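You operate a simulated robot arm through the tools that you are given. There is no shell and no other tool.

You are at the controls of a simulated robot arm. One attempt, no reset.

TASK
Measure 50 ML of feed into the can and water the planted clay pot.
Fine: use the measuring cup; water till the soil is dark; bottle, cup and can go back. Set down upright: feed bottle, measuring cup, watering can.

It is judged by the outcome, as a careful person would: the job done as asked, and still so three seconds after it is handed in. It fails if anything else is knocked over, pushed out of place, dropped, spilled or broken.

THE ROBOT
A 6-joint arm with a two-finger parallel gripper, fixed in place. Base frame: the origin is at the foot of the arm, x ahead of it, y to its left, z up. Readings come in mm, degrees, newtons and seconds.
With the tool pointing down near the work surface it reaches from about 260 to 540 mm from the base axis. Its first joint turns from -166.0 to 166.0 degrees. Payload 3.91 kg.
The TCP is the grasp point between the finger pads, 30 mm short of the fingertips. In the tool frame z runs along the fingers and y along their closing line. Largest opening 110 mm; finger width 20, thickness 10; the body of the gripper, 48 by 112 mm, starts 55 mm behind the TCP.
Orientation is that of the tool frame in the base frame, as [roll, pitch, yaw] about the fixed x, y, z axes, in that order (R = Rz(yaw) Ry(pitch) Rx(roll)). With the fingers straight down and closing along the base's y, the tool's x points along the base's -x, its y along +y and its z along -z.

THE INTERFACE
- The arm moves only by the tool servo_tool. Its argument "increments" is a list of rows, each a list of 7 numbers: the shift along the tool's x, y, z in m, then the turn, a rotation vector about the tool's x, y, z in degrees, then the closure, from 0 (fully open) to 1 (shut). In form: [[tx, ty, tz, rx, ry, rz, fingers], ...]. A call has 1 to 20 rows; each row shifts and turns the commanded pose from where the row before left it, along the tool's axes as they then stand. A row lasts 0.2 s, in which the tool goes at most 50 mm and 8.6 degrees; a call with a longer step from one row to the next is refused whole, and so is a gripper value outside its range. Where a pose cannot be reached the arm comes as near as it can. A force on the tool above 40 N (or 10 N above the force at the start of the call, whichever is more), or a blocked arm, ends the call early, and 0.2 s more pass. The fingers move at their own pace (about 45 mm/s each) and stop on an object; they squeeze with about 32 N. The grip force told is the motor's: it shows also when the fingers shut on nothing. Time passes only in rows, and 0.2 s behind the last, so rows that do not move let the fingers close. The reply holds the time, the measured pose of the TCP, the force on the tool along the base axes, the opening and the grip force, in the units named above and with some noise, with the torque about the TCP (base axes, N m) and any sound that the robot's microphone picked up.
- Cameras (640 x 400 px; columns grow to the right, rows downward): "scene" is fixed at [220, 649.1, 1550.7]; the picture's right is [-1.00, 0.06, 0.00], its down [0.05, 0.81, -0.59] and it looks along [-0.04, -0.59, -0.81] (base axes); focal length 224 px, centre (320, 200). "wrist" rides on the gripper at [71, 22, -107] in the tool frame; the picture's right is [-0.29, 0.96, 0.00], its down [-0.76, -0.23, -0.61] and it looks along [-0.58, -0.18, 0.79] (tool axes); focal length 243 px, centre (320, 200). There is no depth. A picture from a camera that has moved, and an enlarged one, comes with that camera's place and axes in the base frame and with its lens.
- capture(camera): a new picture of that camera. No time passes.
- raise_lower(by): slides the trunk up (or, below 0, down) by that many mm; the arm rides with it, the base frame stays. It gives what a move gives, with no picture.
- inspect(camera, box): a new picture of the part [left, top, right, bottom] of that camera's present view, enlarged. No time passes.
- close_job(): hands the job in; it is judged then, once.

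Places have to be worked out from the pictures, the camera data and where the tool is seen. Open the gripper and draw the arm clear of the work before you hand the job in, unless the task says otherwise.

The tools are called after "Emit:" as a command line: name --pt "numbers of a row" for each row, then --argument value for the rest, lists and objects as JSON in quotes. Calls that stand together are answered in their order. servo_tool: Moves the arm, as the interface text tells. Its arguments: {"type":"object","properties":{"increments":{"type":"array","items":{"type":"array","items":{"type":"number"}}}},"required":["increments"]} The other tools are called the same way: raise_lower (by) slides the trunk up or down; capture (camera) takes a picture; inspect (camera, box) takes an enlarged picture of a part of a camera's view; close_job () hands the job in.

At the start:

```text
clock: 0.0
tcp_pos: [365.9, 74.0, 1250.3]
orientation: [179.9, 0.0, -179.9]
wrist_force: [0.1, -0.4, -0.4]
ft_torque: [0.0, -0.03, -0.02]
finger_gap: 110.0
gripper_force: 0.1
trunk travel left (down, up): [-525.0, 65.0]
```

scene: 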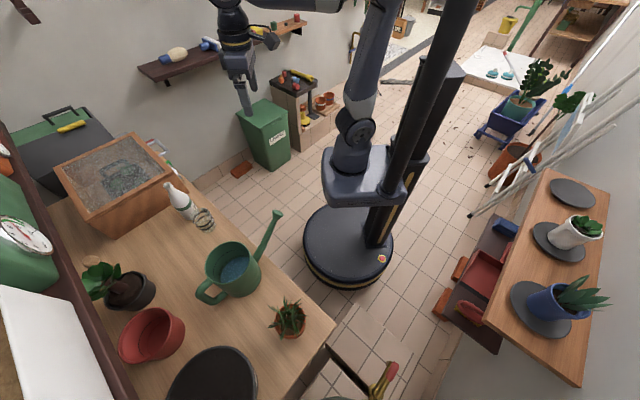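
wrist: 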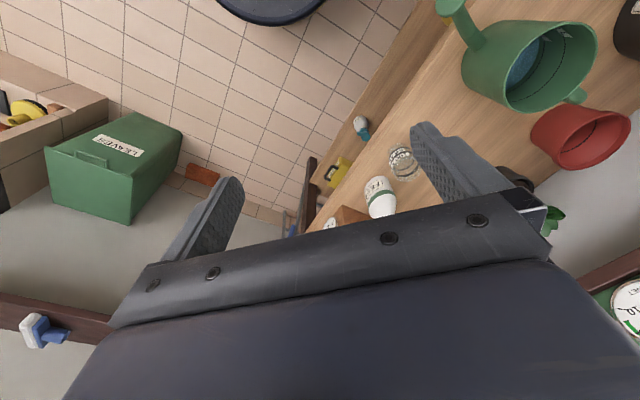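

I start by enlarging the parts of the scene picture with the bench so I can identify the bottle, cup, can and pots.

Emit:
inspect --camera "scene" --box '[40, 160, 240, 285]'

Emit:
inspect --camera "scene" --box '[180, 200, 340, 300]'

Emit:
inspect --camera "scene" --box '[80, 240, 336, 400]'

Emit:
inspect --camera "scene" --box '[440, 160, 640, 285]'

Emit:
inspect --camera "wrist" --box '[300, 0, 640, 240]'

Emit:
inspect --camera "scene" --box '[440, 250, 640, 375]'

```text
3.20 times, centred on (140, 222) of scene
camera zoom: at [220.0, 649.1, 1550.7], right [-1.0, 0.06, 0.0], down [0.05, 0.81, -0.59], along [-0.04, -0.59, -0.81], focal length 716 px, centre (896, 128)
```

zoom: 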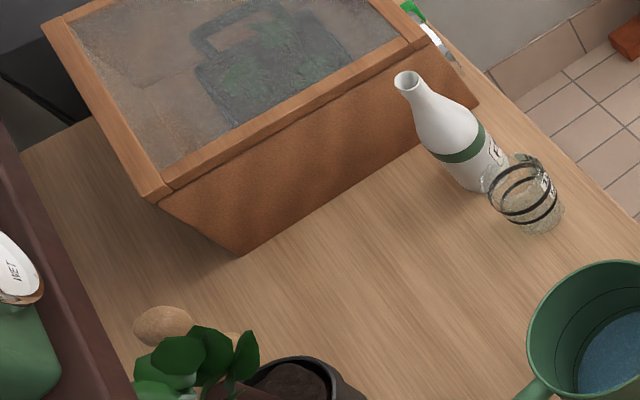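

```text
4.00 times, centred on (260, 250) of scene
camera zoom: at [220.0, 649.1, 1550.7], right [-1.0, 0.06, 0.0], down [0.05, 0.81, -0.59], along [-0.04, -0.59, -0.81], focal length 895 px, centre (560, 0)
```

zoom: 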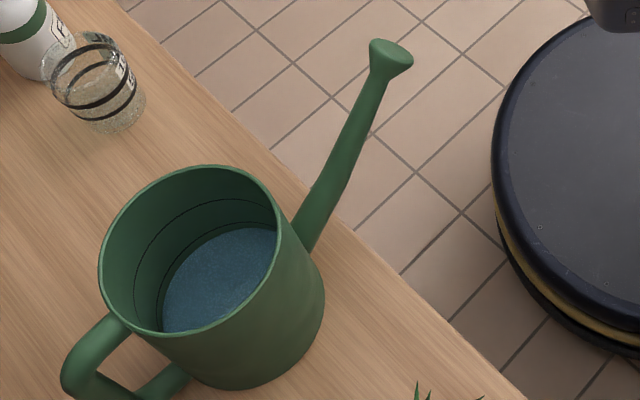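

```text
2.50 times, centred on (208, 320) of scene
camera zoom: at [220.0, 649.1, 1550.7], right [-1.0, 0.06, 0.0], down [0.05, 0.81, -0.59], along [-0.04, -0.59, -0.81], focal length 560 px, centre (600, -100)
```

zoom: 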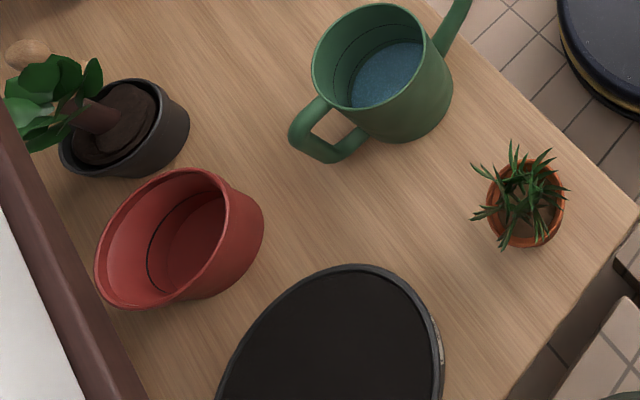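

```text
3.20 times, centred on (540, 222) of scene
camera zoom: at [220.0, 649.1, 1550.7], right [-1.0, 0.06, 0.0], down [0.05, 0.81, -0.59], along [-0.04, -0.59, -0.81], focal length 716 px, centre (-384, 128)
```

zoom: 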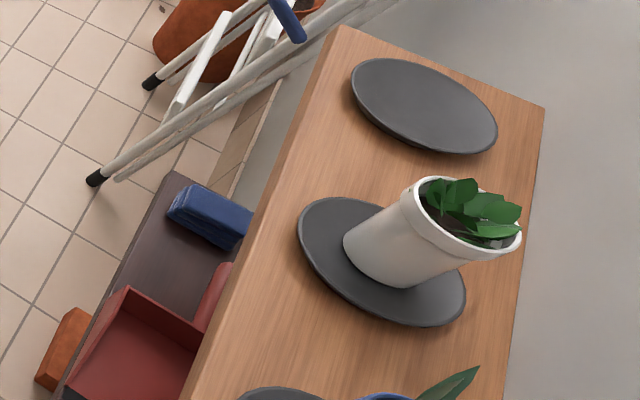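

```text
1.67 times, centred on (470, 120) of wrist
camera zoom: at [295.2, 95.3, 1357.5], right [0.29, 0.96, 0.0], down [0.76, -0.23, 0.61], along [0.58, -0.18, -0.79], focal length 404 px, centre (70, 333)
```

zoom: 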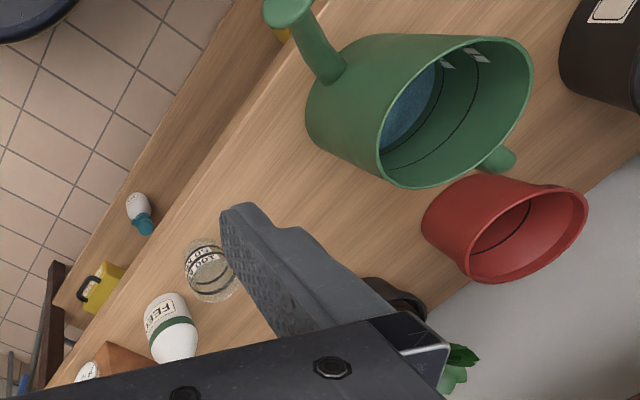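

```text
3.20 times, centred on (540, 312) of scene
camera zoom: at [220.0, 649.1, 1550.7], right [-1.0, 0.06, 0.0], down [0.05, 0.81, -0.59], along [-0.04, -0.59, -0.81], focal length 716 px, centre (-384, -160)
```

zoom: 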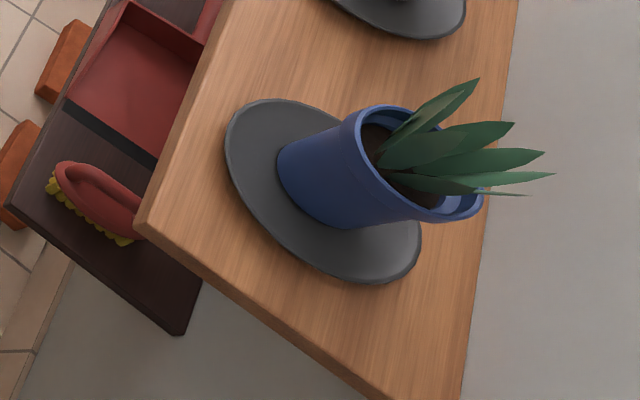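

Cup, bottle and can stand on the left bench; the small terracotta pot with the spiky plant is the planted clay pot. I look closer at the arm and remaining objects to understand the geometry before moving.

Emit:
inspect --camera "scene" --box '[200, 0, 456, 160]'

Emit:
inspect --camera "scene" --box '[280, 100, 440, 300]'

Emit:
inspect --camera "scene" --box '[250, 280, 346, 340]'

Emit:
inspect --camera "scene" --box '[150, 175, 230, 225]'

Emit:
inspect --camera "scene" --box '[0, 240, 200, 400]'

Emit:
inspect --camera "scene" --box '[190, 230, 286, 310]'

```text
2.50 times, centred on (328, 80) of scene
camera zoom: at [220.0, 649.1, 1550.7], right [-1.0, 0.06, 0.0], down [0.05, 0.81, -0.59], along [-0.04, -0.59, -0.81], focal length 560 px, centre (300, 500)
```

zoom: 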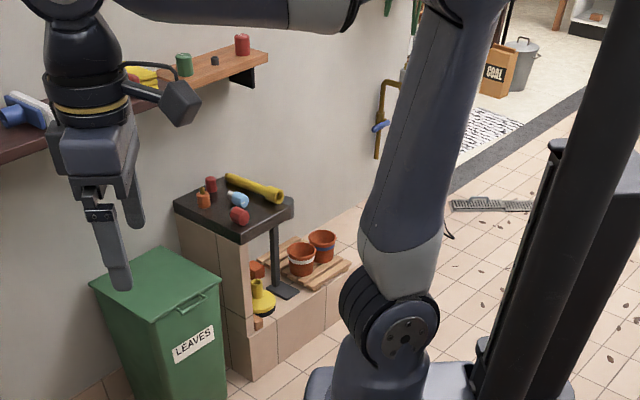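

```text
2.00 times, centred on (360, 200) of scene
camera zoom: at [220.0, 649.1, 1550.7], right [-1.0, 0.06, 0.0], down [0.05, 0.81, -0.59], along [-0.04, -0.59, -0.81], focal length 448 px, centre (240, 200)
```

zoom: 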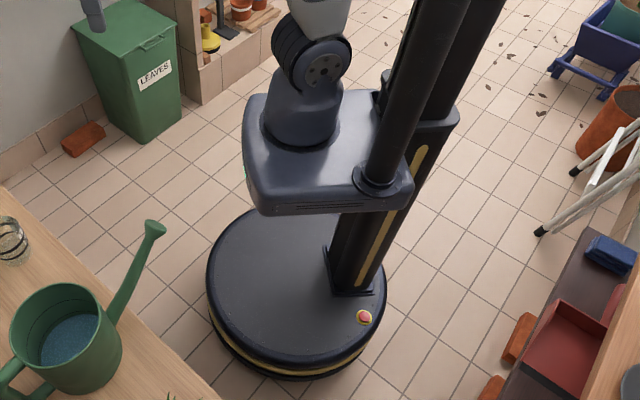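

```text
6.67 times, centred on (298, 310) of scene
camera zoom: at [220.0, 649.1, 1550.7], right [-1.0, 0.06, 0.0], down [0.05, 0.81, -0.59], along [-0.04, -0.59, -0.81], focal length 1492 px, centre (467, -533)
```

zoom: 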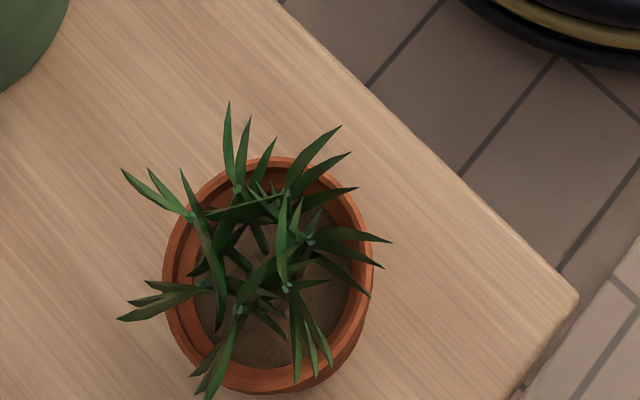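

```text
8.00 times, centred on (190, 200) of scene
camera zoom: at [220.0, 649.1, 1550.7], right [-1.0, 0.06, 0.0], down [0.05, 0.81, -0.59], along [-0.04, -0.59, -0.81], focal length 1791 px, centre (1360, 200)
```

zoom: 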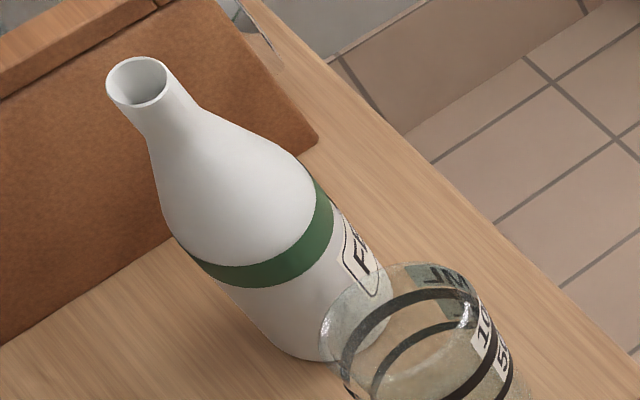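

```text
2.50 times, centred on (100, 320) of scene
camera zoom: at [220.0, 649.1, 1550.7], right [-1.0, 0.06, 0.0], down [0.05, 0.81, -0.59], along [-0.04, -0.59, -0.81], focal length 560 px, centre (870, -100)
```

zoom: 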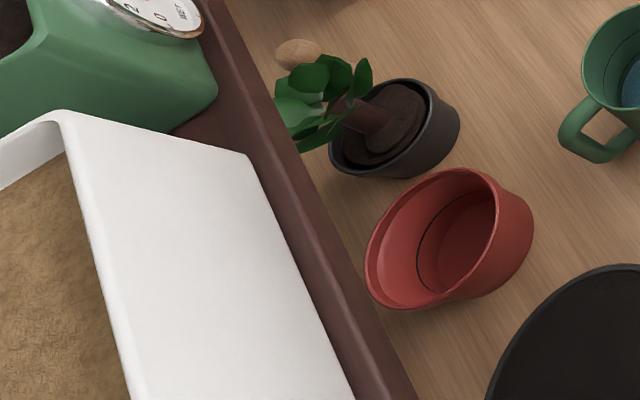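

```text
5.00 times, centred on (238, 270) of scene
camera zoom: at [220.0, 649.1, 1550.7], right [-1.0, 0.06, 0.0], down [0.05, 0.81, -0.59], along [-0.04, -0.59, -0.81], focal length 1119 px, centre (730, -150)
```

zoom: 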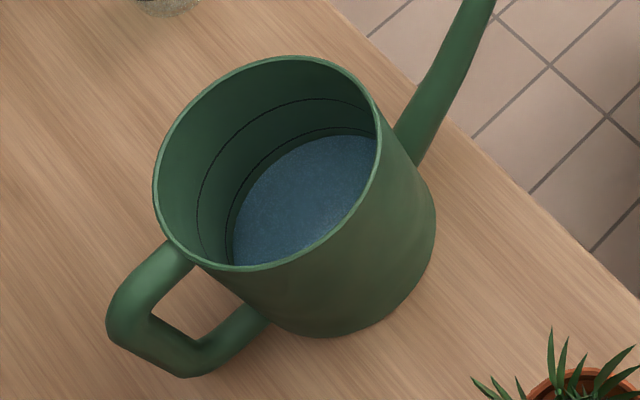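

The bench top works out to z≈776, with the cup near (622, 201), bottle near (715, 124), can around (457, 409) with its spout toward the robot, and clay pot near (294, 563). I lower the trunk 250 mm first so the shoulder sits near bench height; the tool is over the floor gap, clear of the bench.

Emit:
raise_lower --by -250

```text
clock: 2.6
tcp_pos: [366.2, 73.1, 1002.2]
orientation: [180.0, 0.0, 180.0]
wrist_force: [0.6, -0.3, -0.3]
ft_torque: [-0.01, 0.0, 0.01]
finger_gap: 110.0
gripper_force: 0.1
trunk travel left (down, up): [-275.0, 315.0]
```

Trunk is down and the tool hangs free at (366, 73, 1002). I turn the tool about its own axis by 142° so that its x axis (camera side) will face outward, ready to be tipped horizontal with the camera on top.

Emit:
servo_tool --pt "0 0 0 0 0 8.35 0" --pt "0 0 0 0 0 8.35 0" --pt "0 0 0 0 0 8.35 0" --pt "0 0 0 0 0 8.35 0" --pt "0 0 0 0 0 8.35 0" --pt "0 0 0 0 0 8.35 0" --pt "0 0 0 0 0 8.35 0" --pt "0 0 0 0 0 8.35 0" --pt "0 0 0 0 0 8.35 0" --pt "0 0 0 0 0 8.35 0" --pt "0 0 0 0 0 8.35 0" --pt "0 0 0 0 0 8.35 0" --pt "0 0 0 0 0 8.35 0" --pt "0 0 0 0 0 8.35 0" --pt "0 0 0 0 0 8.35 0" --pt "0 0 0 0 0 8.35 0" --pt "0 0 0 0 0 8.35 0"

```text
clock: 6.2
tcp_pos: [366.2, 74.5, 1000.6]
orientation: [180.0, 0.0, 38.0]
wrist_force: [1.7, 0.7, 0.0]
ft_torque: [-0.01, 0.02, 0.01]
finger_gap: 109.8
gripper_force: 0.1
trunk travel left (down, up): [-275.0, 315.0]
```

The turn worked (yaw now 38°). I take a wrist picture from here, which looks outward over the bench, and a scene picture to check the arm.

Emit:
capture --camera "wrist"

Emit:
capture --camera "scene"

```text
taken
camera wrist: at [436.0, 100.4, 1107.4], right [0.36, -0.93, 0.0], down [-0.74, -0.29, 0.61], along [-0.57, -0.22, -0.79], focal length 243 px, centre (320, 200)
```

wrist: 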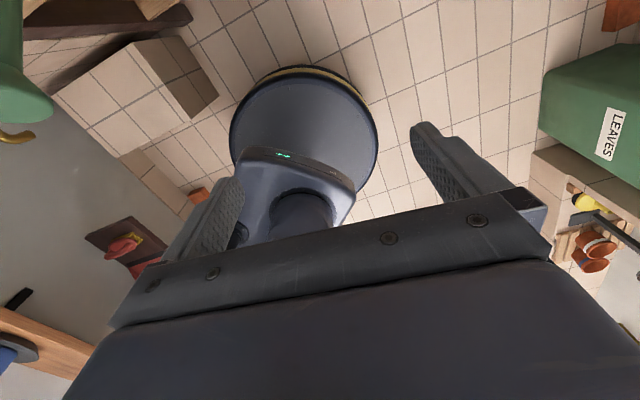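

```text
taken
```

scene: 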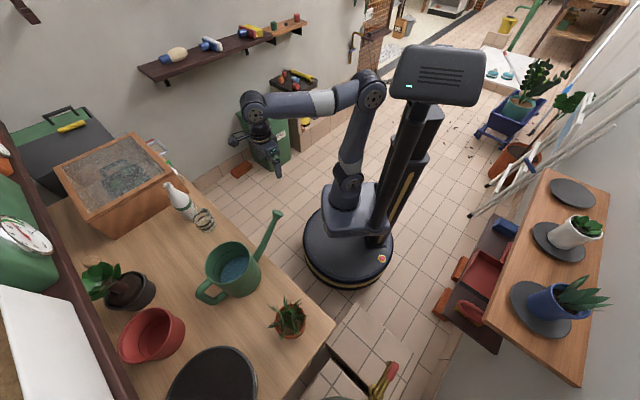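

The arm is a UR-style arm with enough reach. I now tip the tool to horizontal (yaw 38°, camera on top) while moving to about (597, 32, 1000), above everything and just at the bench edge.

Emit:
servo_tool --pt "0.0142 0.016 0 0 8.18 0 0" --pt "0.01406 0.016 0.00202 0 8.18 0 0" --pt "0.01362 0.016 0.004 0 8.18 0 0" --pt "0.01292 0.016 0.0059 0 8.18 0 0" --pt "0.01194 0.016 0.00768 0 8.18 0 0" --pt "0.01073 0.016 0.0093 0 8.18 0 0" --pt "0.0093 0.016 0.01074 0 8.18 0 0" --pt "0.00768 0.016 0.01194 0 8.18 0 0" --pt "0.00589 0.016 0.01292 0 8.18 0 0" --pt "0.00399 0.016 0.01363 0 8.18 0 0" --pt "0.00202 0.016 0.01406 0 8.2 0 0" --pt "0 0 0 0 0 0 0"

```text
clock: 8.8
tcp_pos: [599.0, 31.9, 1001.9]
orientation: [-7.1, -90.0, -134.8]
wrist_force: [-0.5, -0.1, 0.5]
ft_torque: [0.01, 0.02, 0.01]
finger_gap: 109.9
gripper_force: 0.1
trunk travel left (down, up): [-275.0, 315.0]
```

Tool is horizontal at (599, 32, 1002) with its x axis up. I look through both cameras.

Emit:
capture --camera "wrist"

Emit:
capture --camera "scene"

```text
taken
camera wrist: at [527.0, -51.2, 1071.6], right [0.59, -0.75, -0.29], down [-0.62, -0.19, -0.76], along [0.52, 0.63, -0.58], focal length 243 px, centre (320, 200)
```

wrist: 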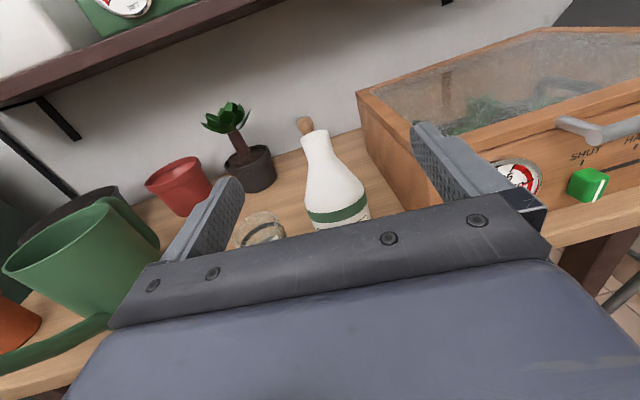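

```text
taken
```

scene: 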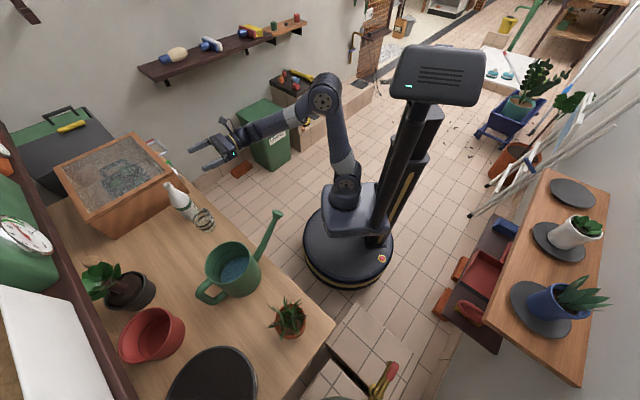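

The wrist view shows the bottle about 144 mm ahead and roughly 12 mm left of the tool axis, with its mouth at z≈969. I shift left 12 mm and descend to about z=870, then look again.

Emit:
servo_tool --pt "-0.033 -0.003 0 0 0 0 0" --pt "-0.033 -0.003 0 0 0 0 0" --pt "-0.033 -0.003 0 0 0 0 0" --pt "-0.033 -0.003 0 0 0 0 0" --pt "0 0 0 0 0 0 0"

Emit:
capture --camera "wrist"

Emit:
inspect --camera "scene" --box '[130, 120, 290, 220]'

```text
clock: 10.0
tcp_pos: [590.6, 41.1, 868.0]
orientation: [103.3, -89.9, 114.7]
wrist_force: [0.2, 0.2, 1.0]
ft_torque: [-0.01, -0.03, 0.01]
finger_gap: 109.8
gripper_force: 0.1
trunk travel left (down, up): [-275.0, 315.0]
```

```text
taken
camera wrist: at [519.4, -41.5, 938.5], right [0.59, -0.75, -0.29], down [-0.62, -0.19, -0.76], along [0.52, 0.63, -0.58], focal length 243 px, centre (320, 200)
```

wrist: 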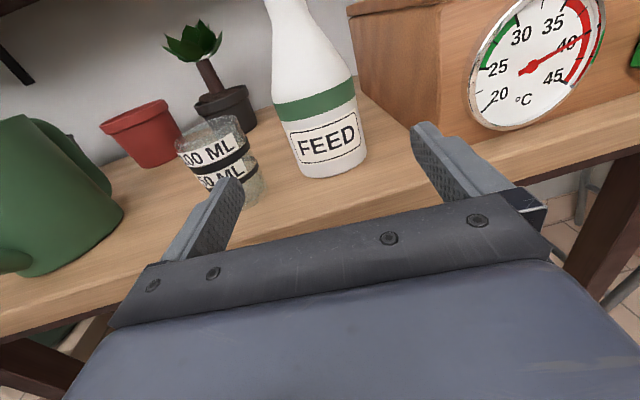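

```text
4.00 times, centred on (210, 170) of scene
camera zoom: at [220.0, 649.1, 1550.7], right [-1.0, 0.06, 0.0], down [0.05, 0.81, -0.59], along [-0.04, -0.59, -0.81], focal length 895 px, centre (760, 320)
```

zoom: 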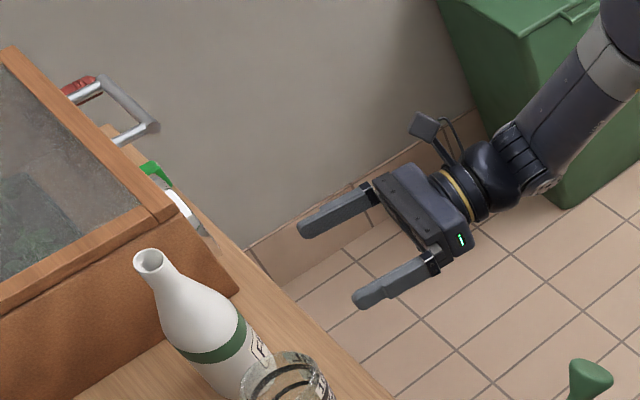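

The bottle is centred on the tool axis about 147 mm ahead, with a diameter near 78 mm and its base at z≈797. I narrow the fingers to about 100 mm to clear the cup on the left, drop 8 mm, advance 85 mm, then look again.

Emit:
servo_tool --pt "-0.004 0 0.0 0 0 0 0.09" --pt "-0.004 0 0.02 0 0 0 0.09" --pt "0 0 0.02 0 0 0 0.09" --pt "0 0 0.02 0 0 0 0.09" --pt "0 0 0.015 0 0 0 0.09" --pt "0 0 0.01 0 0 0 0.09" --pt "0 0 0 0 0 0 0.09"

Emit:
capture --camera "wrist"

Emit:
inspect --camera "scene" --box '[140, 150, 270, 230]'

```text
clock: 11.6
tcp_pos: [657.4, 93.7, 858.8]
orientation: [30.9, -90.0, -172.9]
wrist_force: [-0.3, -0.1, 0.6]
ft_torque: [0.0, -0.03, -0.01]
finger_gap: 99.8
gripper_force: 0.0
trunk travel left (down, up): [-275.0, 315.0]
```

```text
taken
camera wrist: at [587.1, 10.5, 930.9], right [0.59, -0.75, -0.29], down [-0.62, -0.19, -0.76], along [0.52, 0.63, -0.58], focal length 243 px, centre (320, 200)
```

wrist: 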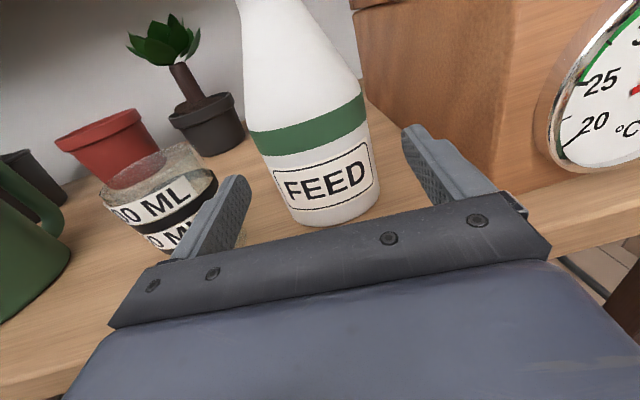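

```text
4.92 times, centred on (205, 190) of scene
camera zoom: at [220.0, 649.1, 1550.7], right [-1.0, 0.06, 0.0], down [0.05, 0.81, -0.59], along [-0.04, -0.59, -0.81], focal length 1102 px, centre (886, 249)
```

zoom: 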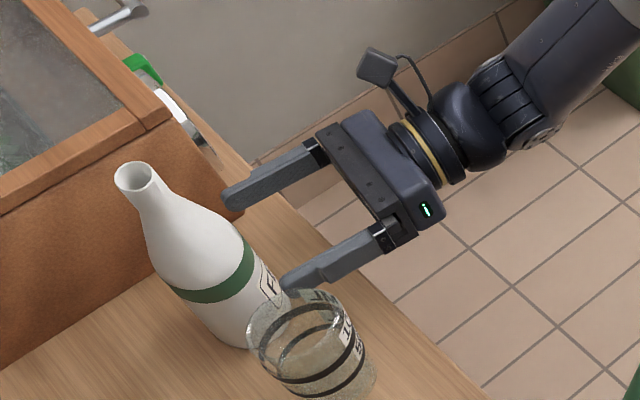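

The bottle is about 4 mm left of the tool axis with ~9 mm clearance per side. I shift left 4 mm and advance 30 mm slowly, then check the clearances again.

Emit:
servo_tool --pt "0 -0.004 0.0 0 0 0 0.09" --pt "0 0 0.01 0 0 0 0.09" --pt "0 0 0.01 0 0 0 0.09" --pt "0 0 0.01 0 0 0 0.09" --pt "0 0 0 0 0 0 0.09"

Emit:
capture --camera "wrist"

Emit:
inspect --camera "scene" --box '[150, 170, 230, 220]'

```text
clock: 12.8
tcp_pos: [679.7, 115.0, 860.1]
orientation: [19.0, -90.0, -160.8]
wrist_force: [-0.9, -0.7, -0.5]
ft_torque: [0.02, 0.0, -0.06]
finger_gap: 100.2
gripper_force: 0.0
trunk travel left (down, up): [-275.0, 315.0]
```

```text
taken
camera wrist: at [608.0, 32.1, 931.3], right [0.59, -0.75, -0.29], down [-0.62, -0.19, -0.76], along [0.52, 0.63, -0.58], focal length 243 px, centre (320, 200)
```

wrist: 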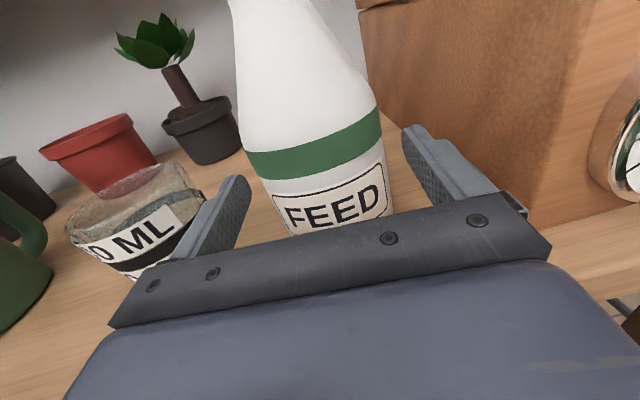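

```text
8.00 times, centred on (190, 195) of scene
camera zoom: at [220.0, 649.1, 1550.7], right [-1.0, 0.06, 0.0], down [0.05, 0.81, -0.59], along [-0.04, -0.59, -0.81], focal length 1791 px, centre (1360, 240)
```

zoom: 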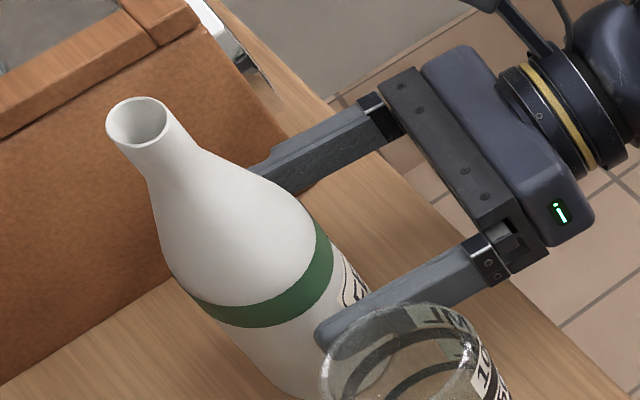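

Bottle remains inside the fingers with a few mm extra on the right; the cup clears the left finger by about 10 mm. I shift 2 mm left and advance 30 mm so the bottle sits at the grasp point, then look before closing.

Emit:
servo_tool --pt "0 -0.002 0.005 0 0 0 0.09" --pt "0 0 0.008 0 0 0 0.09" --pt "0 0 0.008 0 0 0 0.09" --pt "0 0 0.009 0 0 0 0.09" --pt "0 0 0 0 0 0 0.09"

Emit:
capture --camera "wrist"

Emit:
inspect --camera "scene" --box '[150, 170, 230, 220]'

```text
clock: 14.0
tcp_pos: [700.7, 135.9, 861.2]
orientation: [56.9, -90.0, 161.3]
wrist_force: [-1.1, 0.2, -0.5]
ft_torque: [-0.01, -0.01, 0.0]
finger_gap: 100.2
gripper_force: 0.2
trunk travel left (down, up): [-275.0, 315.0]
```

```text
taken
camera wrist: at [630.2, 52.2, 931.3], right [0.59, -0.75, -0.29], down [-0.62, -0.19, -0.76], along [0.52, 0.63, -0.58], focal length 243 px, centre (320, 200)
```

wrist: 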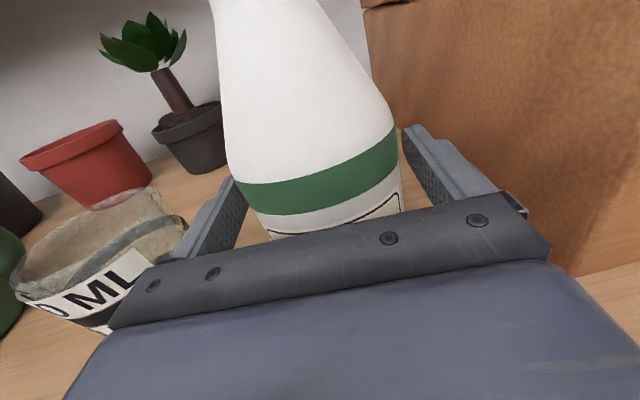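

```text
8.00 times, centred on (190, 195) of scene
camera zoom: at [220.0, 649.1, 1550.7], right [-1.0, 0.06, 0.0], down [0.05, 0.81, -0.59], along [-0.04, -0.59, -0.81], focal length 1791 px, centre (1360, 240)
```

zoom: 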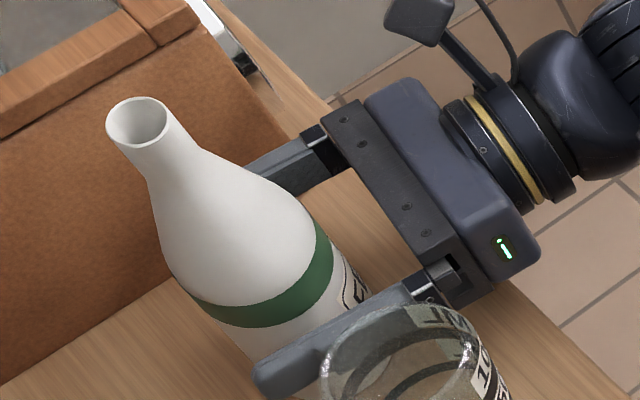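

The bottle is between the pads, TCP at about its axis at mid-label height. I close the fingers on it in place.

Emit:
servo_tool --pt "0 0 0 0 0 0 0.2" --pt "0 0 0 0 0 0 0.4" --pt "0 0 0 0 0 0 1" --pt "0 0 0 0 0 0 1" --pt "0 0 0 0 0 0 1"

Emit:
capture --camera "wrist"

Emit:
inspect --camera "scene" --box '[150, 170, 230, 220]'

```text
clock: 15.2
tcp_pos: [701.0, 135.4, 861.1]
orientation: [177.4, -90.0, 40.5]
wrist_force: [2.2, -1.8, 1.0]
ft_torque: [-0.05, -0.12, -0.03]
finger_gap: 79.0
gripper_force: 31.3
trunk travel left (down, up): [-275.0, 315.0]
```

```text
taken
camera wrist: at [630.2, 51.8, 931.5], right [0.59, -0.75, -0.29], down [-0.62, -0.19, -0.76], along [0.52, 0.63, -0.58], focal length 243 px, centre (320, 200)
```

wrist: 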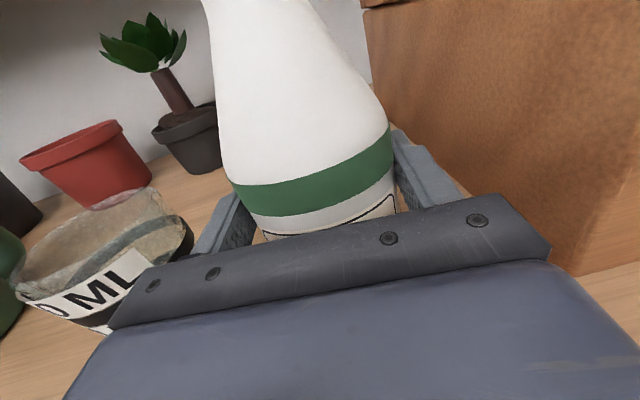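

```text
8.00 times, centred on (190, 195) of scene
camera zoom: at [220.0, 649.1, 1550.7], right [-1.0, 0.06, 0.0], down [0.05, 0.81, -0.59], along [-0.04, -0.59, -0.81], focal length 1791 px, centre (1360, 240)
```

zoom: 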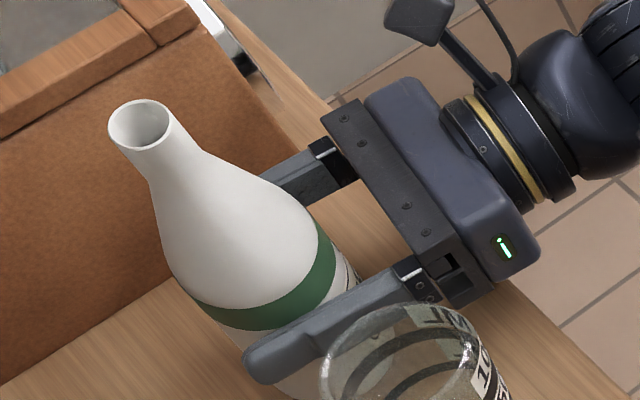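

Gripped at 79 mm with 31 N. I lift straight up 100 mm and check the reading and the picture.

Emit:
servo_tool --pt "0.005 0 0 0 0 0 1" --pt "0.015 0 0 0 0 0 1" --pt "0.02 0 0 0 0 0 1" --pt "0.02 0 0 0 0 0 1" --pt "0.02 0 0 0 0 0 1" --pt "0.02 0 0 0 0 0 1" --pt "0 0 0 0 0 0 1" --pt "0 0 0 0 0 0 1"

Emit:
capture --camera "wrist"

Emit:
inspect --camera "scene" --box '[130, 150, 258, 230]'

```text
clock: 17.0
tcp_pos: [702.9, 136.1, 960.7]
orientation: [-147.9, -90.0, 5.8]
wrist_force: [0.0, -0.1, -4.7]
ft_torque: [-0.01, -0.02, -0.01]
finger_gap: 79.2
gripper_force: 32.0
trunk travel left (down, up): [-275.0, 315.0]
```

```text
taken
camera wrist: at [630.2, 51.9, 1031.0], right [0.59, -0.75, -0.29], down [-0.62, -0.19, -0.76], along [0.52, 0.63, -0.58], focal length 243 px, centre (320, 200)
```

wrist: 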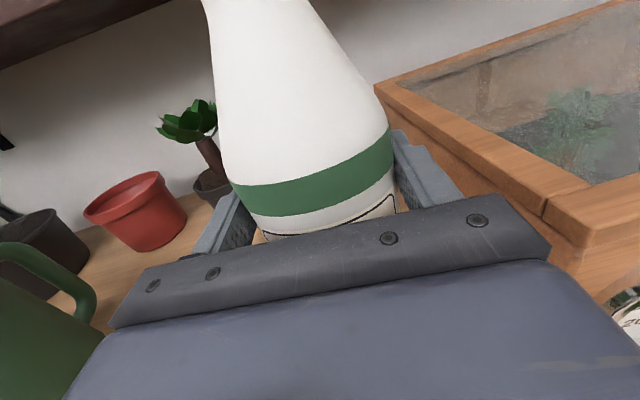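

```text
5.00 times, centred on (194, 190) of scene
camera zoom: at [220.0, 649.1, 1550.7], right [-1.0, 0.06, 0.0], down [0.05, 0.81, -0.59], along [-0.04, -0.59, -0.81], focal length 1119 px, centre (950, 250)
```

zoom: 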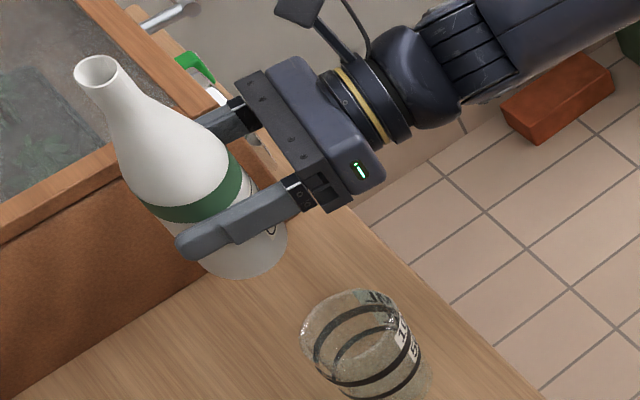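

The bottle hangs steady, about 0.48 kg in hand. I pull back 24 mm so its mouth lines up with the cup and tilt it 48° to the left while staying high, well short of pouring.

Emit:
servo_tool --pt "0 0 -0.004 0 0 0 1" --pt "0 0 -0.01 0 0 -8 1" --pt "0 0 -0.01 0 0 -8 1" --pt "0 0 0 0 0 -8 1" --pt "0 0 0 0 0 -8 1" --pt "0 0 0 0 0 -8 1" --pt "0 0 0 0 0 -8 1" --pt "0 0 0 0 0 0 1"

Emit:
capture --camera "wrist"

Emit:
inspect --camera "scene" --box '[130, 150, 258, 230]'

```text
clock: 18.8
tcp_pos: [681.7, 121.6, 960.7]
orientation: [89.9, -41.9, 128.0]
wrist_force: [0.2, -0.9, -5.4]
ft_torque: [-0.06, 0.01, -0.03]
finger_gap: 79.1
gripper_force: 31.9
trunk travel left (down, up): [-275.0, 315.0]
```

```text
taken
camera wrist: at [574.3, 84.9, 1023.6], right [0.53, -0.67, 0.52], down [-0.22, -0.7, -0.68], along [0.82, 0.24, -0.52], focal length 243 px, centre (320, 200)
```

wrist: 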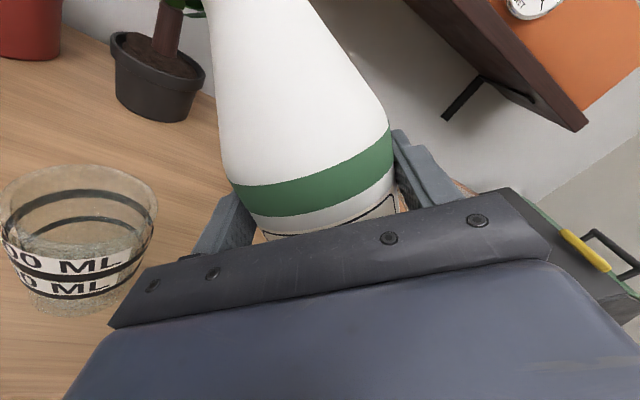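

```text
5.00 times, centred on (194, 190) of scene
camera zoom: at [220.0, 649.1, 1550.7], right [-1.0, 0.06, 0.0], down [0.05, 0.81, -0.59], along [-0.04, -0.59, -0.81], focal length 1119 px, centre (950, 250)
```

zoom: 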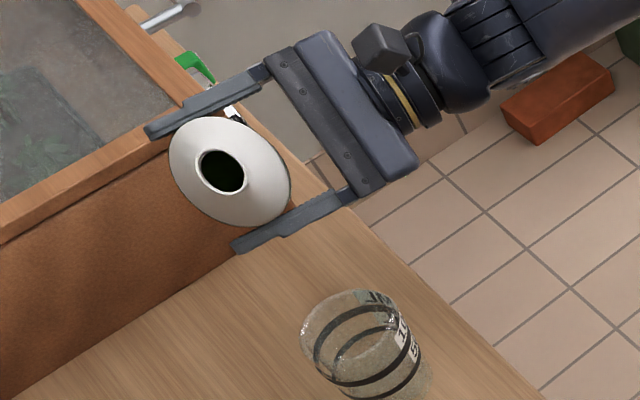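

The mouth is exactly where predicted, and the wrist camera now sees the cup with its 50/100 ML rings clearly. I lower 76 mm, shift 5 mm toward the cup and tilt to 60°, putting the lip about 40 mm over the cup.

Emit:
servo_tool --pt "-0.0117 -0.015 0 0 0 0 1" --pt "-0.0117 -0.015 0 0 0 0 1" --pt "-0.0117 -0.015 0 0 0 0 1" --pt "-0.0117 -0.015 0 0 0 0 1" --pt "0 0 0 0 0 -6 1" --pt "0 0 0 0 0 -6 1" --pt "0 0 0 0 0 0 1"

Emit:
capture --camera "wrist"

Emit:
inspect --camera "scene" --box '[130, 150, 258, 230]'

```text
clock: 20.4
tcp_pos: [678.6, 125.2, 884.2]
orientation: [90.0, -29.9, 128.0]
wrist_force: [-0.1, 0.1, -6.0]
ft_torque: [0.0, -0.03, -0.01]
finger_gap: 79.1
gripper_force: 31.4
trunk travel left (down, up): [-275.0, 315.0]
```

```text
taken
camera wrist: at [563.3, 98.7, 938.4], right [0.45, -0.57, 0.68], down [-0.14, -0.8, -0.58], along [0.88, 0.16, -0.44], focal length 243 px, centre (320, 200)
```

wrist: 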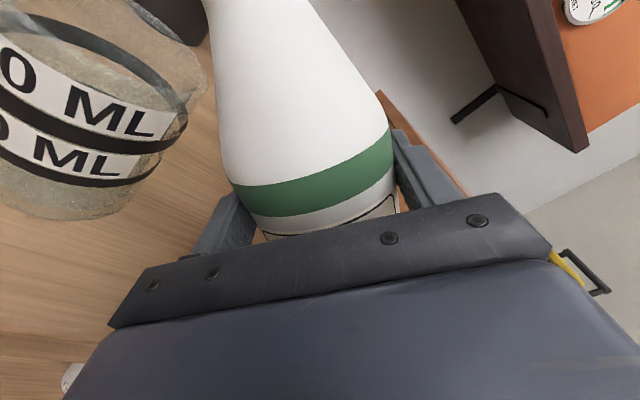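

```text
5.00 times, centred on (194, 190) of scene
camera zoom: at [220.0, 649.1, 1550.7], right [-1.0, 0.06, 0.0], down [0.05, 0.81, -0.59], along [-0.04, -0.59, -0.81], focal length 1119 px, centre (950, 250)
```

zoom: 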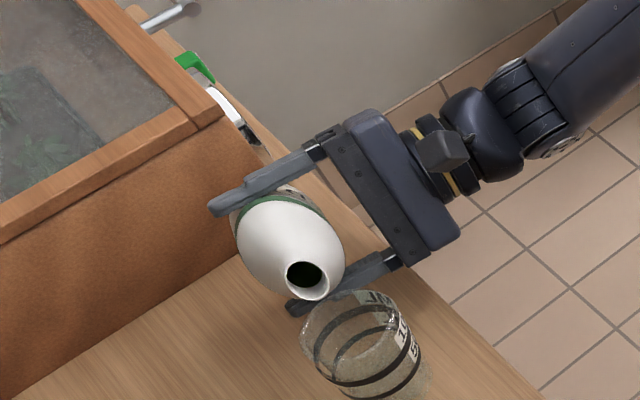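

No flow yet at 60°, and the lip sits over the cup. I tilt in small steps, checking for sound and level after each.

Emit:
servo_tool --pt "0 0 0 0 0 -6 1" --pt "0 0 0 0 0 0 1"

Emit:
capture --camera "wrist"

Emit:
inspect --camera "scene" --box '[170, 180, 234, 220]'

```text
clock: 21.0
tcp_pos: [678.8, 125.4, 885.4]
orientation: [90.0, -23.9, 128.0]
wrist_force: [0.4, 0.2, -4.7]
ft_torque: [-0.05, -0.06, -0.02]
finger_gap: 79.0
gripper_force: 32.4
trunk travel left (down, up): [-275.0, 315.0]
```

```text
taken
camera wrist: at [560.1, 102.7, 932.9], right [0.4, -0.51, 0.76], down [-0.11, -0.85, -0.52], along [0.91, 0.13, -0.4], focal length 243 px, centre (320, 200)
```

wrist: 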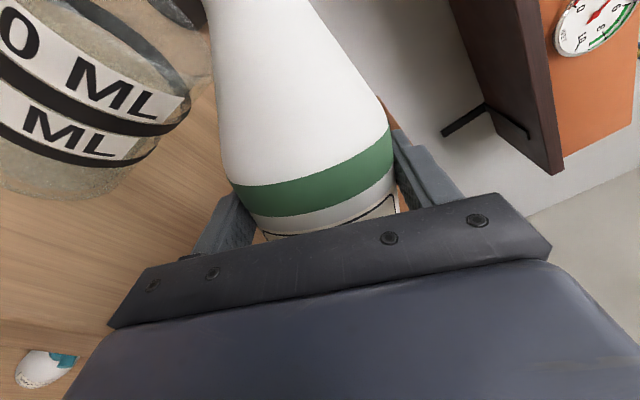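

```text
10.00 times, centred on (202, 200) of scene
camera zoom: at [220.0, 649.1, 1550.7], right [-1.0, 0.06, 0.0], down [0.05, 0.81, -0.59], along [-0.04, -0.59, -0.81], focal length 2238 px, centre (1500, 200)
```

zoom: 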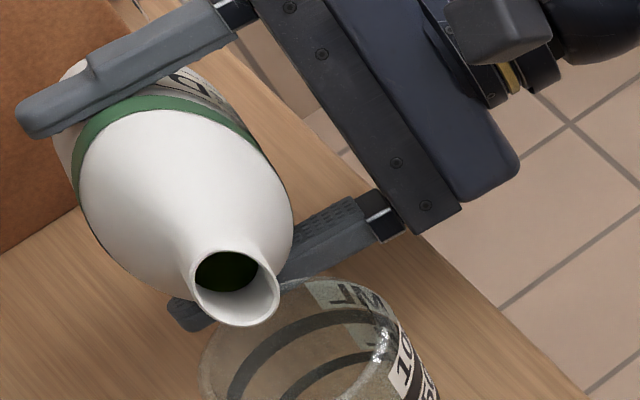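

Dark green feed is visible inside the neck, not yet flowing. I tilt another 6°, raising slightly to keep the lip clear of the rim.

Emit:
servo_tool --pt "0.0016 0.0037 0 0 0 -6 1" --pt "0 0 0 0 0 0 1"

Emit:
inspect --camera "scene" --box '[170, 180, 234, 220]'

Emit:
inspect --camera "wrist" --box '[0, 0, 240, 150]'

```text
clock: 21.6
tcp_pos: [679.3, 123.9, 889.3]
orientation: [89.8, -17.9, 128.1]
wrist_force: [3.1, -1.4, 3.1]
ft_torque: [0.45, 0.33, -0.06]
finger_gap: 79.3
gripper_force: 31.7
trunk travel left (down, up): [-275.0, 315.0]
```

```text
10.00 times, centred on (202, 200) of scene
camera zoom: at [220.0, 649.1, 1550.7], right [-1.0, 0.06, 0.0], down [0.05, 0.81, -0.59], along [-0.04, -0.59, -0.81], focal length 2238 px, centre (1500, 200)
```

zoom: 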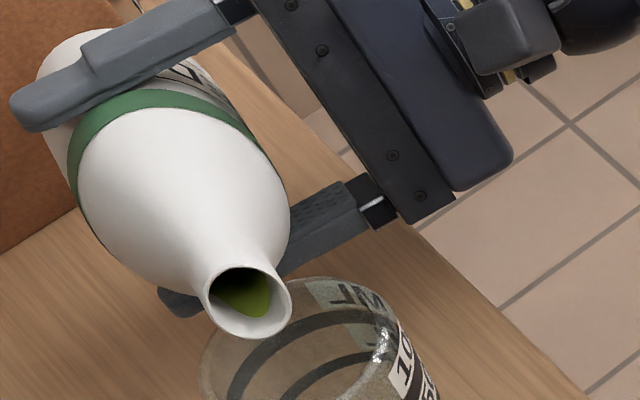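

```text
2.67 times, centred on (120, 75) of wrist
camera zoom: at [557.0, 105.7, 932.0], right [0.35, -0.45, 0.82], down [-0.08, -0.89, -0.46], along [0.93, 0.1, -0.35], focal length 647 px, centre (853, 533)
```

zoom: 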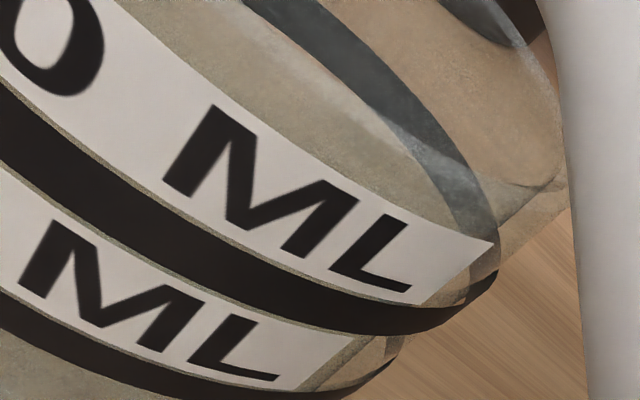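

The force jumped (+8 N upward, torque from about 75 mm left), so the bottle's shoulder is resting on the cup rim. I raise straight up 25 mm right away and check the cup.

Emit:
servo_tool --pt "0.0039 0.0119 0 0 0 0 1" --pt "0.0039 0.0119 0 0 0 0 1" --pt "0 0 0 0 0 0 1"

Emit:
inspect --camera "scene" --box '[130, 150, 258, 230]'

Emit:
capture --camera "wrist"

```text
clock: 22.4
tcp_pos: [679.4, 124.5, 913.1]
orientation: [90.1, -17.9, 128.2]
wrist_force: [0.4, -0.1, -5.6]
ft_torque: [-0.06, -0.02, 0.01]
finger_gap: 79.1
gripper_force: 32.4
trunk travel left (down, up): [-275.0, 315.0]
```

```text
5.00 times, centred on (194, 190) of scene
camera zoom: at [220.0, 649.1, 1550.7], right [-1.0, 0.06, 0.0], down [0.05, 0.81, -0.59], along [-0.04, -0.59, -0.81], focal length 1119 px, centre (950, 250)
```

zoom: 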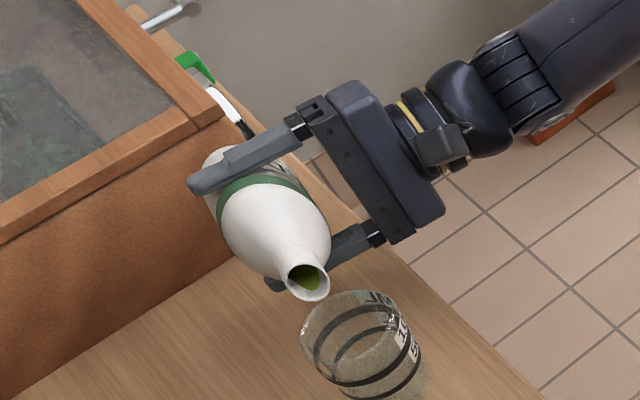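

```text
taken
camera wrist: at [557.1, 106.3, 955.4], right [0.35, -0.45, 0.82], down [-0.08, -0.89, -0.45], along [0.93, 0.1, -0.35], focal length 243 px, centre (320, 200)
```

wrist: 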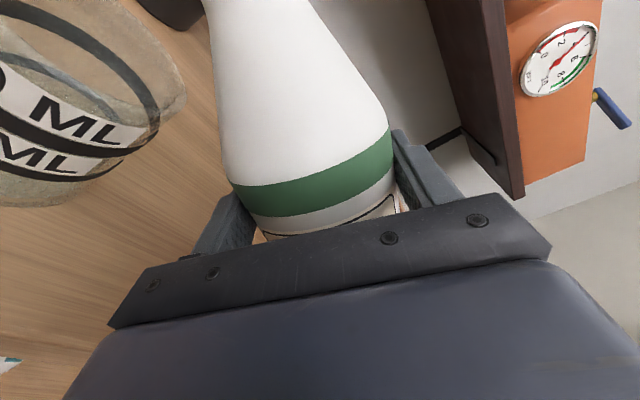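

Forces are back to normal and the cup has not moved. The feed sits just inside the lip; I tilt 3° more from this higher position.

Emit:
servo_tool --pt "0 0 0 0 0 -3 1" --pt "0 0 0 0 0 0 1"

Emit:
inspect --camera "scene" --box '[170, 180, 234, 220]'

Emit:
inspect --camera "wrist" --box '[0, 0, 240, 150]'

```text
clock: 23.0
tcp_pos: [677.9, 124.6, 913.3]
orientation: [90.0, -15.0, 128.0]
wrist_force: [-0.1, -0.8, -6.7]
ft_torque: [-0.04, 0.01, 0.03]
finger_gap: 78.9
gripper_force: 32.1
trunk travel left (down, up): [-275.0, 315.0]
```

```text
10.00 times, centred on (202, 200) of scene
camera zoom: at [220.0, 649.1, 1550.7], right [-1.0, 0.06, 0.0], down [0.05, 0.81, -0.59], along [-0.04, -0.59, -0.81], focal length 2238 px, centre (1500, 200)
```

zoom: 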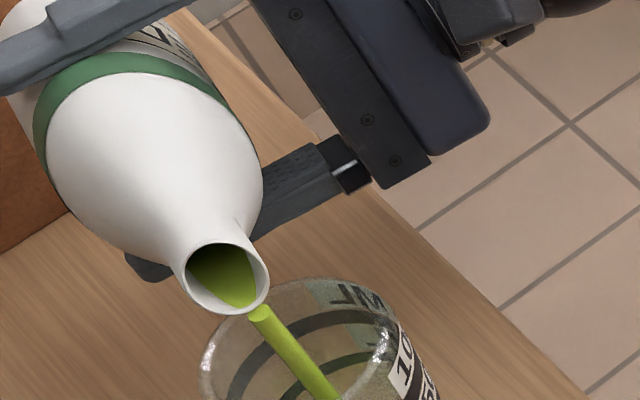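

```text
2.67 times, centred on (120, 75) of wrist
camera zoom: at [556.1, 108.0, 952.1], right [0.33, -0.41, 0.85], down [-0.06, -0.91, -0.42], along [0.94, 0.08, -0.32], focal length 647 px, centre (853, 533)
```

zoom: 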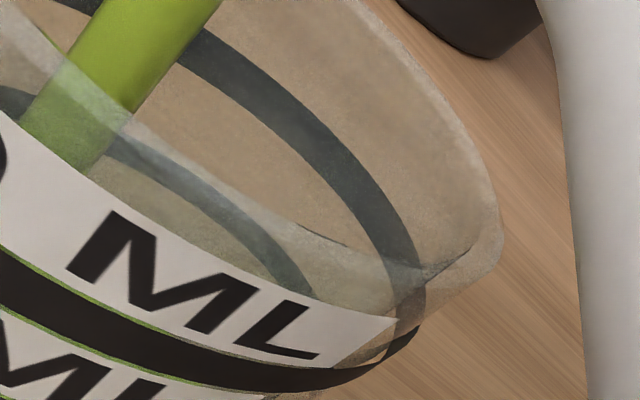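

The feed has begun flowing into the cup. I check, with no time passing, where the stream lands and the level.

Emit:
inspect --camera "scene" --box '[180, 195, 228, 235]'

Emit:
capture --camera "wrist"

```text
10.00 times, centred on (204, 215) of scene
camera zoom: at [220.0, 649.1, 1550.7], right [-1.0, 0.06, 0.0], down [0.05, 0.81, -0.59], along [-0.04, -0.59, -0.81], focal length 2238 px, centre (1480, 50)
```

zoom: 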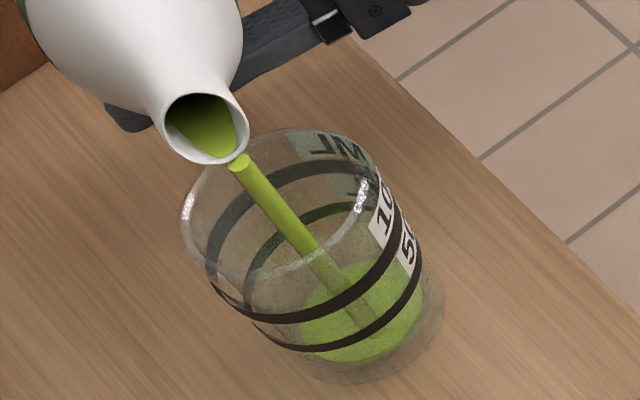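

```text
taken
camera wrist: at [556.1, 108.0, 952.1], right [0.33, -0.41, 0.85], down [-0.06, -0.91, -0.42], along [0.94, 0.08, -0.32], focal length 243 px, centre (320, 200)
```

wrist: 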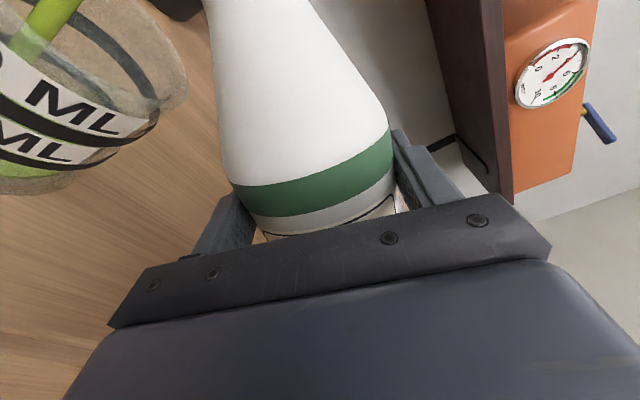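

The stream falls straight into the cup, and the level is roughly a third of the way to the 50 line. I let it run one more 0.2 s row, then tilt back to stop and read the level.

Emit:
servo_tool --pt "0 0 0 0 0 0 1" --pt "0 0 0 0 0 6 1"

Emit:
inspect --camera "scene" --box '[180, 195, 228, 235]'

Emit:
inspect --camera "wrist" --box '[0, 0, 240, 240]'

```text
clock: 23.6
tcp_pos: [679.6, 124.6, 914.1]
orientation: [90.1, -21.1, 128.2]
wrist_force: [0.3, -0.8, -5.1]
ft_torque: [-0.03, 0.0, 0.02]
finger_gap: 79.1
gripper_force: 32.1
trunk travel left (down, up): [-275.0, 315.0]
```

```text
10.00 times, centred on (204, 215) of scene
camera zoom: at [220.0, 649.1, 1550.7], right [-1.0, 0.06, 0.0], down [0.05, 0.81, -0.59], along [-0.04, -0.59, -0.81], focal length 2238 px, centre (1480, 50)
```

zoom: 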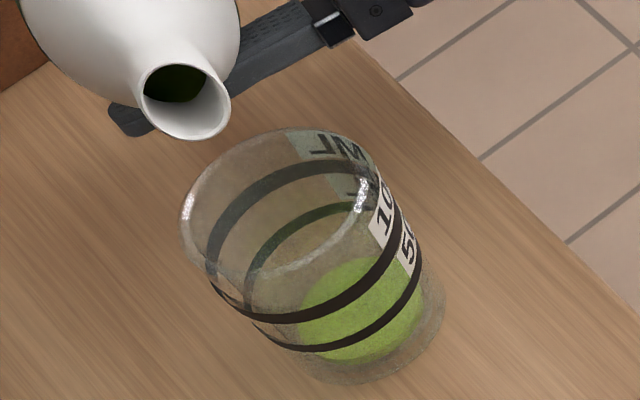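

```text
1.67 times, centred on (120, 120) of wrist
camera zoom: at [558.7, 104.4, 958.6], right [0.38, -0.48, 0.79], down [-0.09, -0.87, -0.49], along [0.92, 0.11, -0.37], focal length 404 px, centre (653, 333)
```

zoom: 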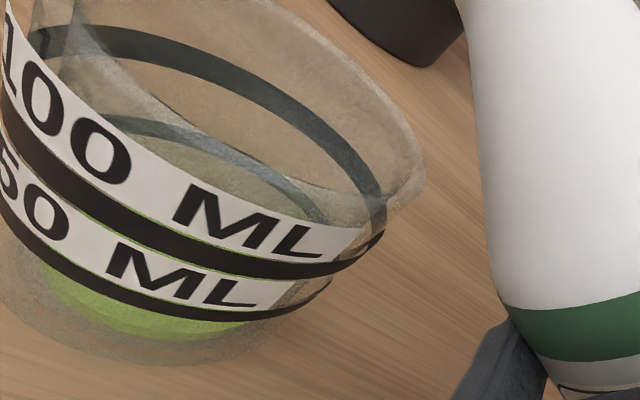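

Flow stopped at once. I zoom in on the cup to read the level against the 50 ML ring.

Emit:
inspect --camera "scene" --box '[194, 206, 228, 236]'

```text
13.33 times, centred on (211, 221) of scene
camera zoom: at [220.0, 649.1, 1550.7], right [-1.0, 0.06, 0.0], down [0.05, 0.81, -0.59], along [-0.04, -0.59, -0.81], focal length 2984 px, centre (1773, -80)
```

zoom: 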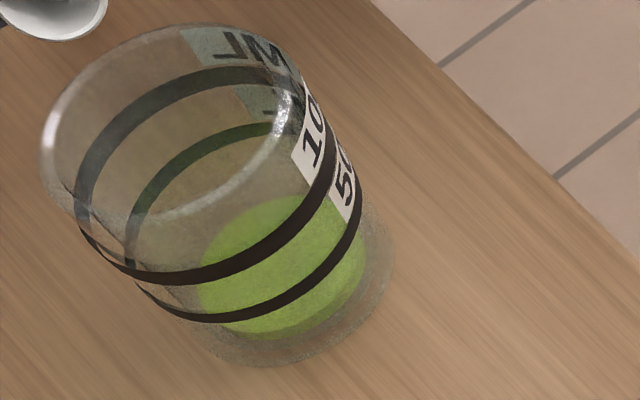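

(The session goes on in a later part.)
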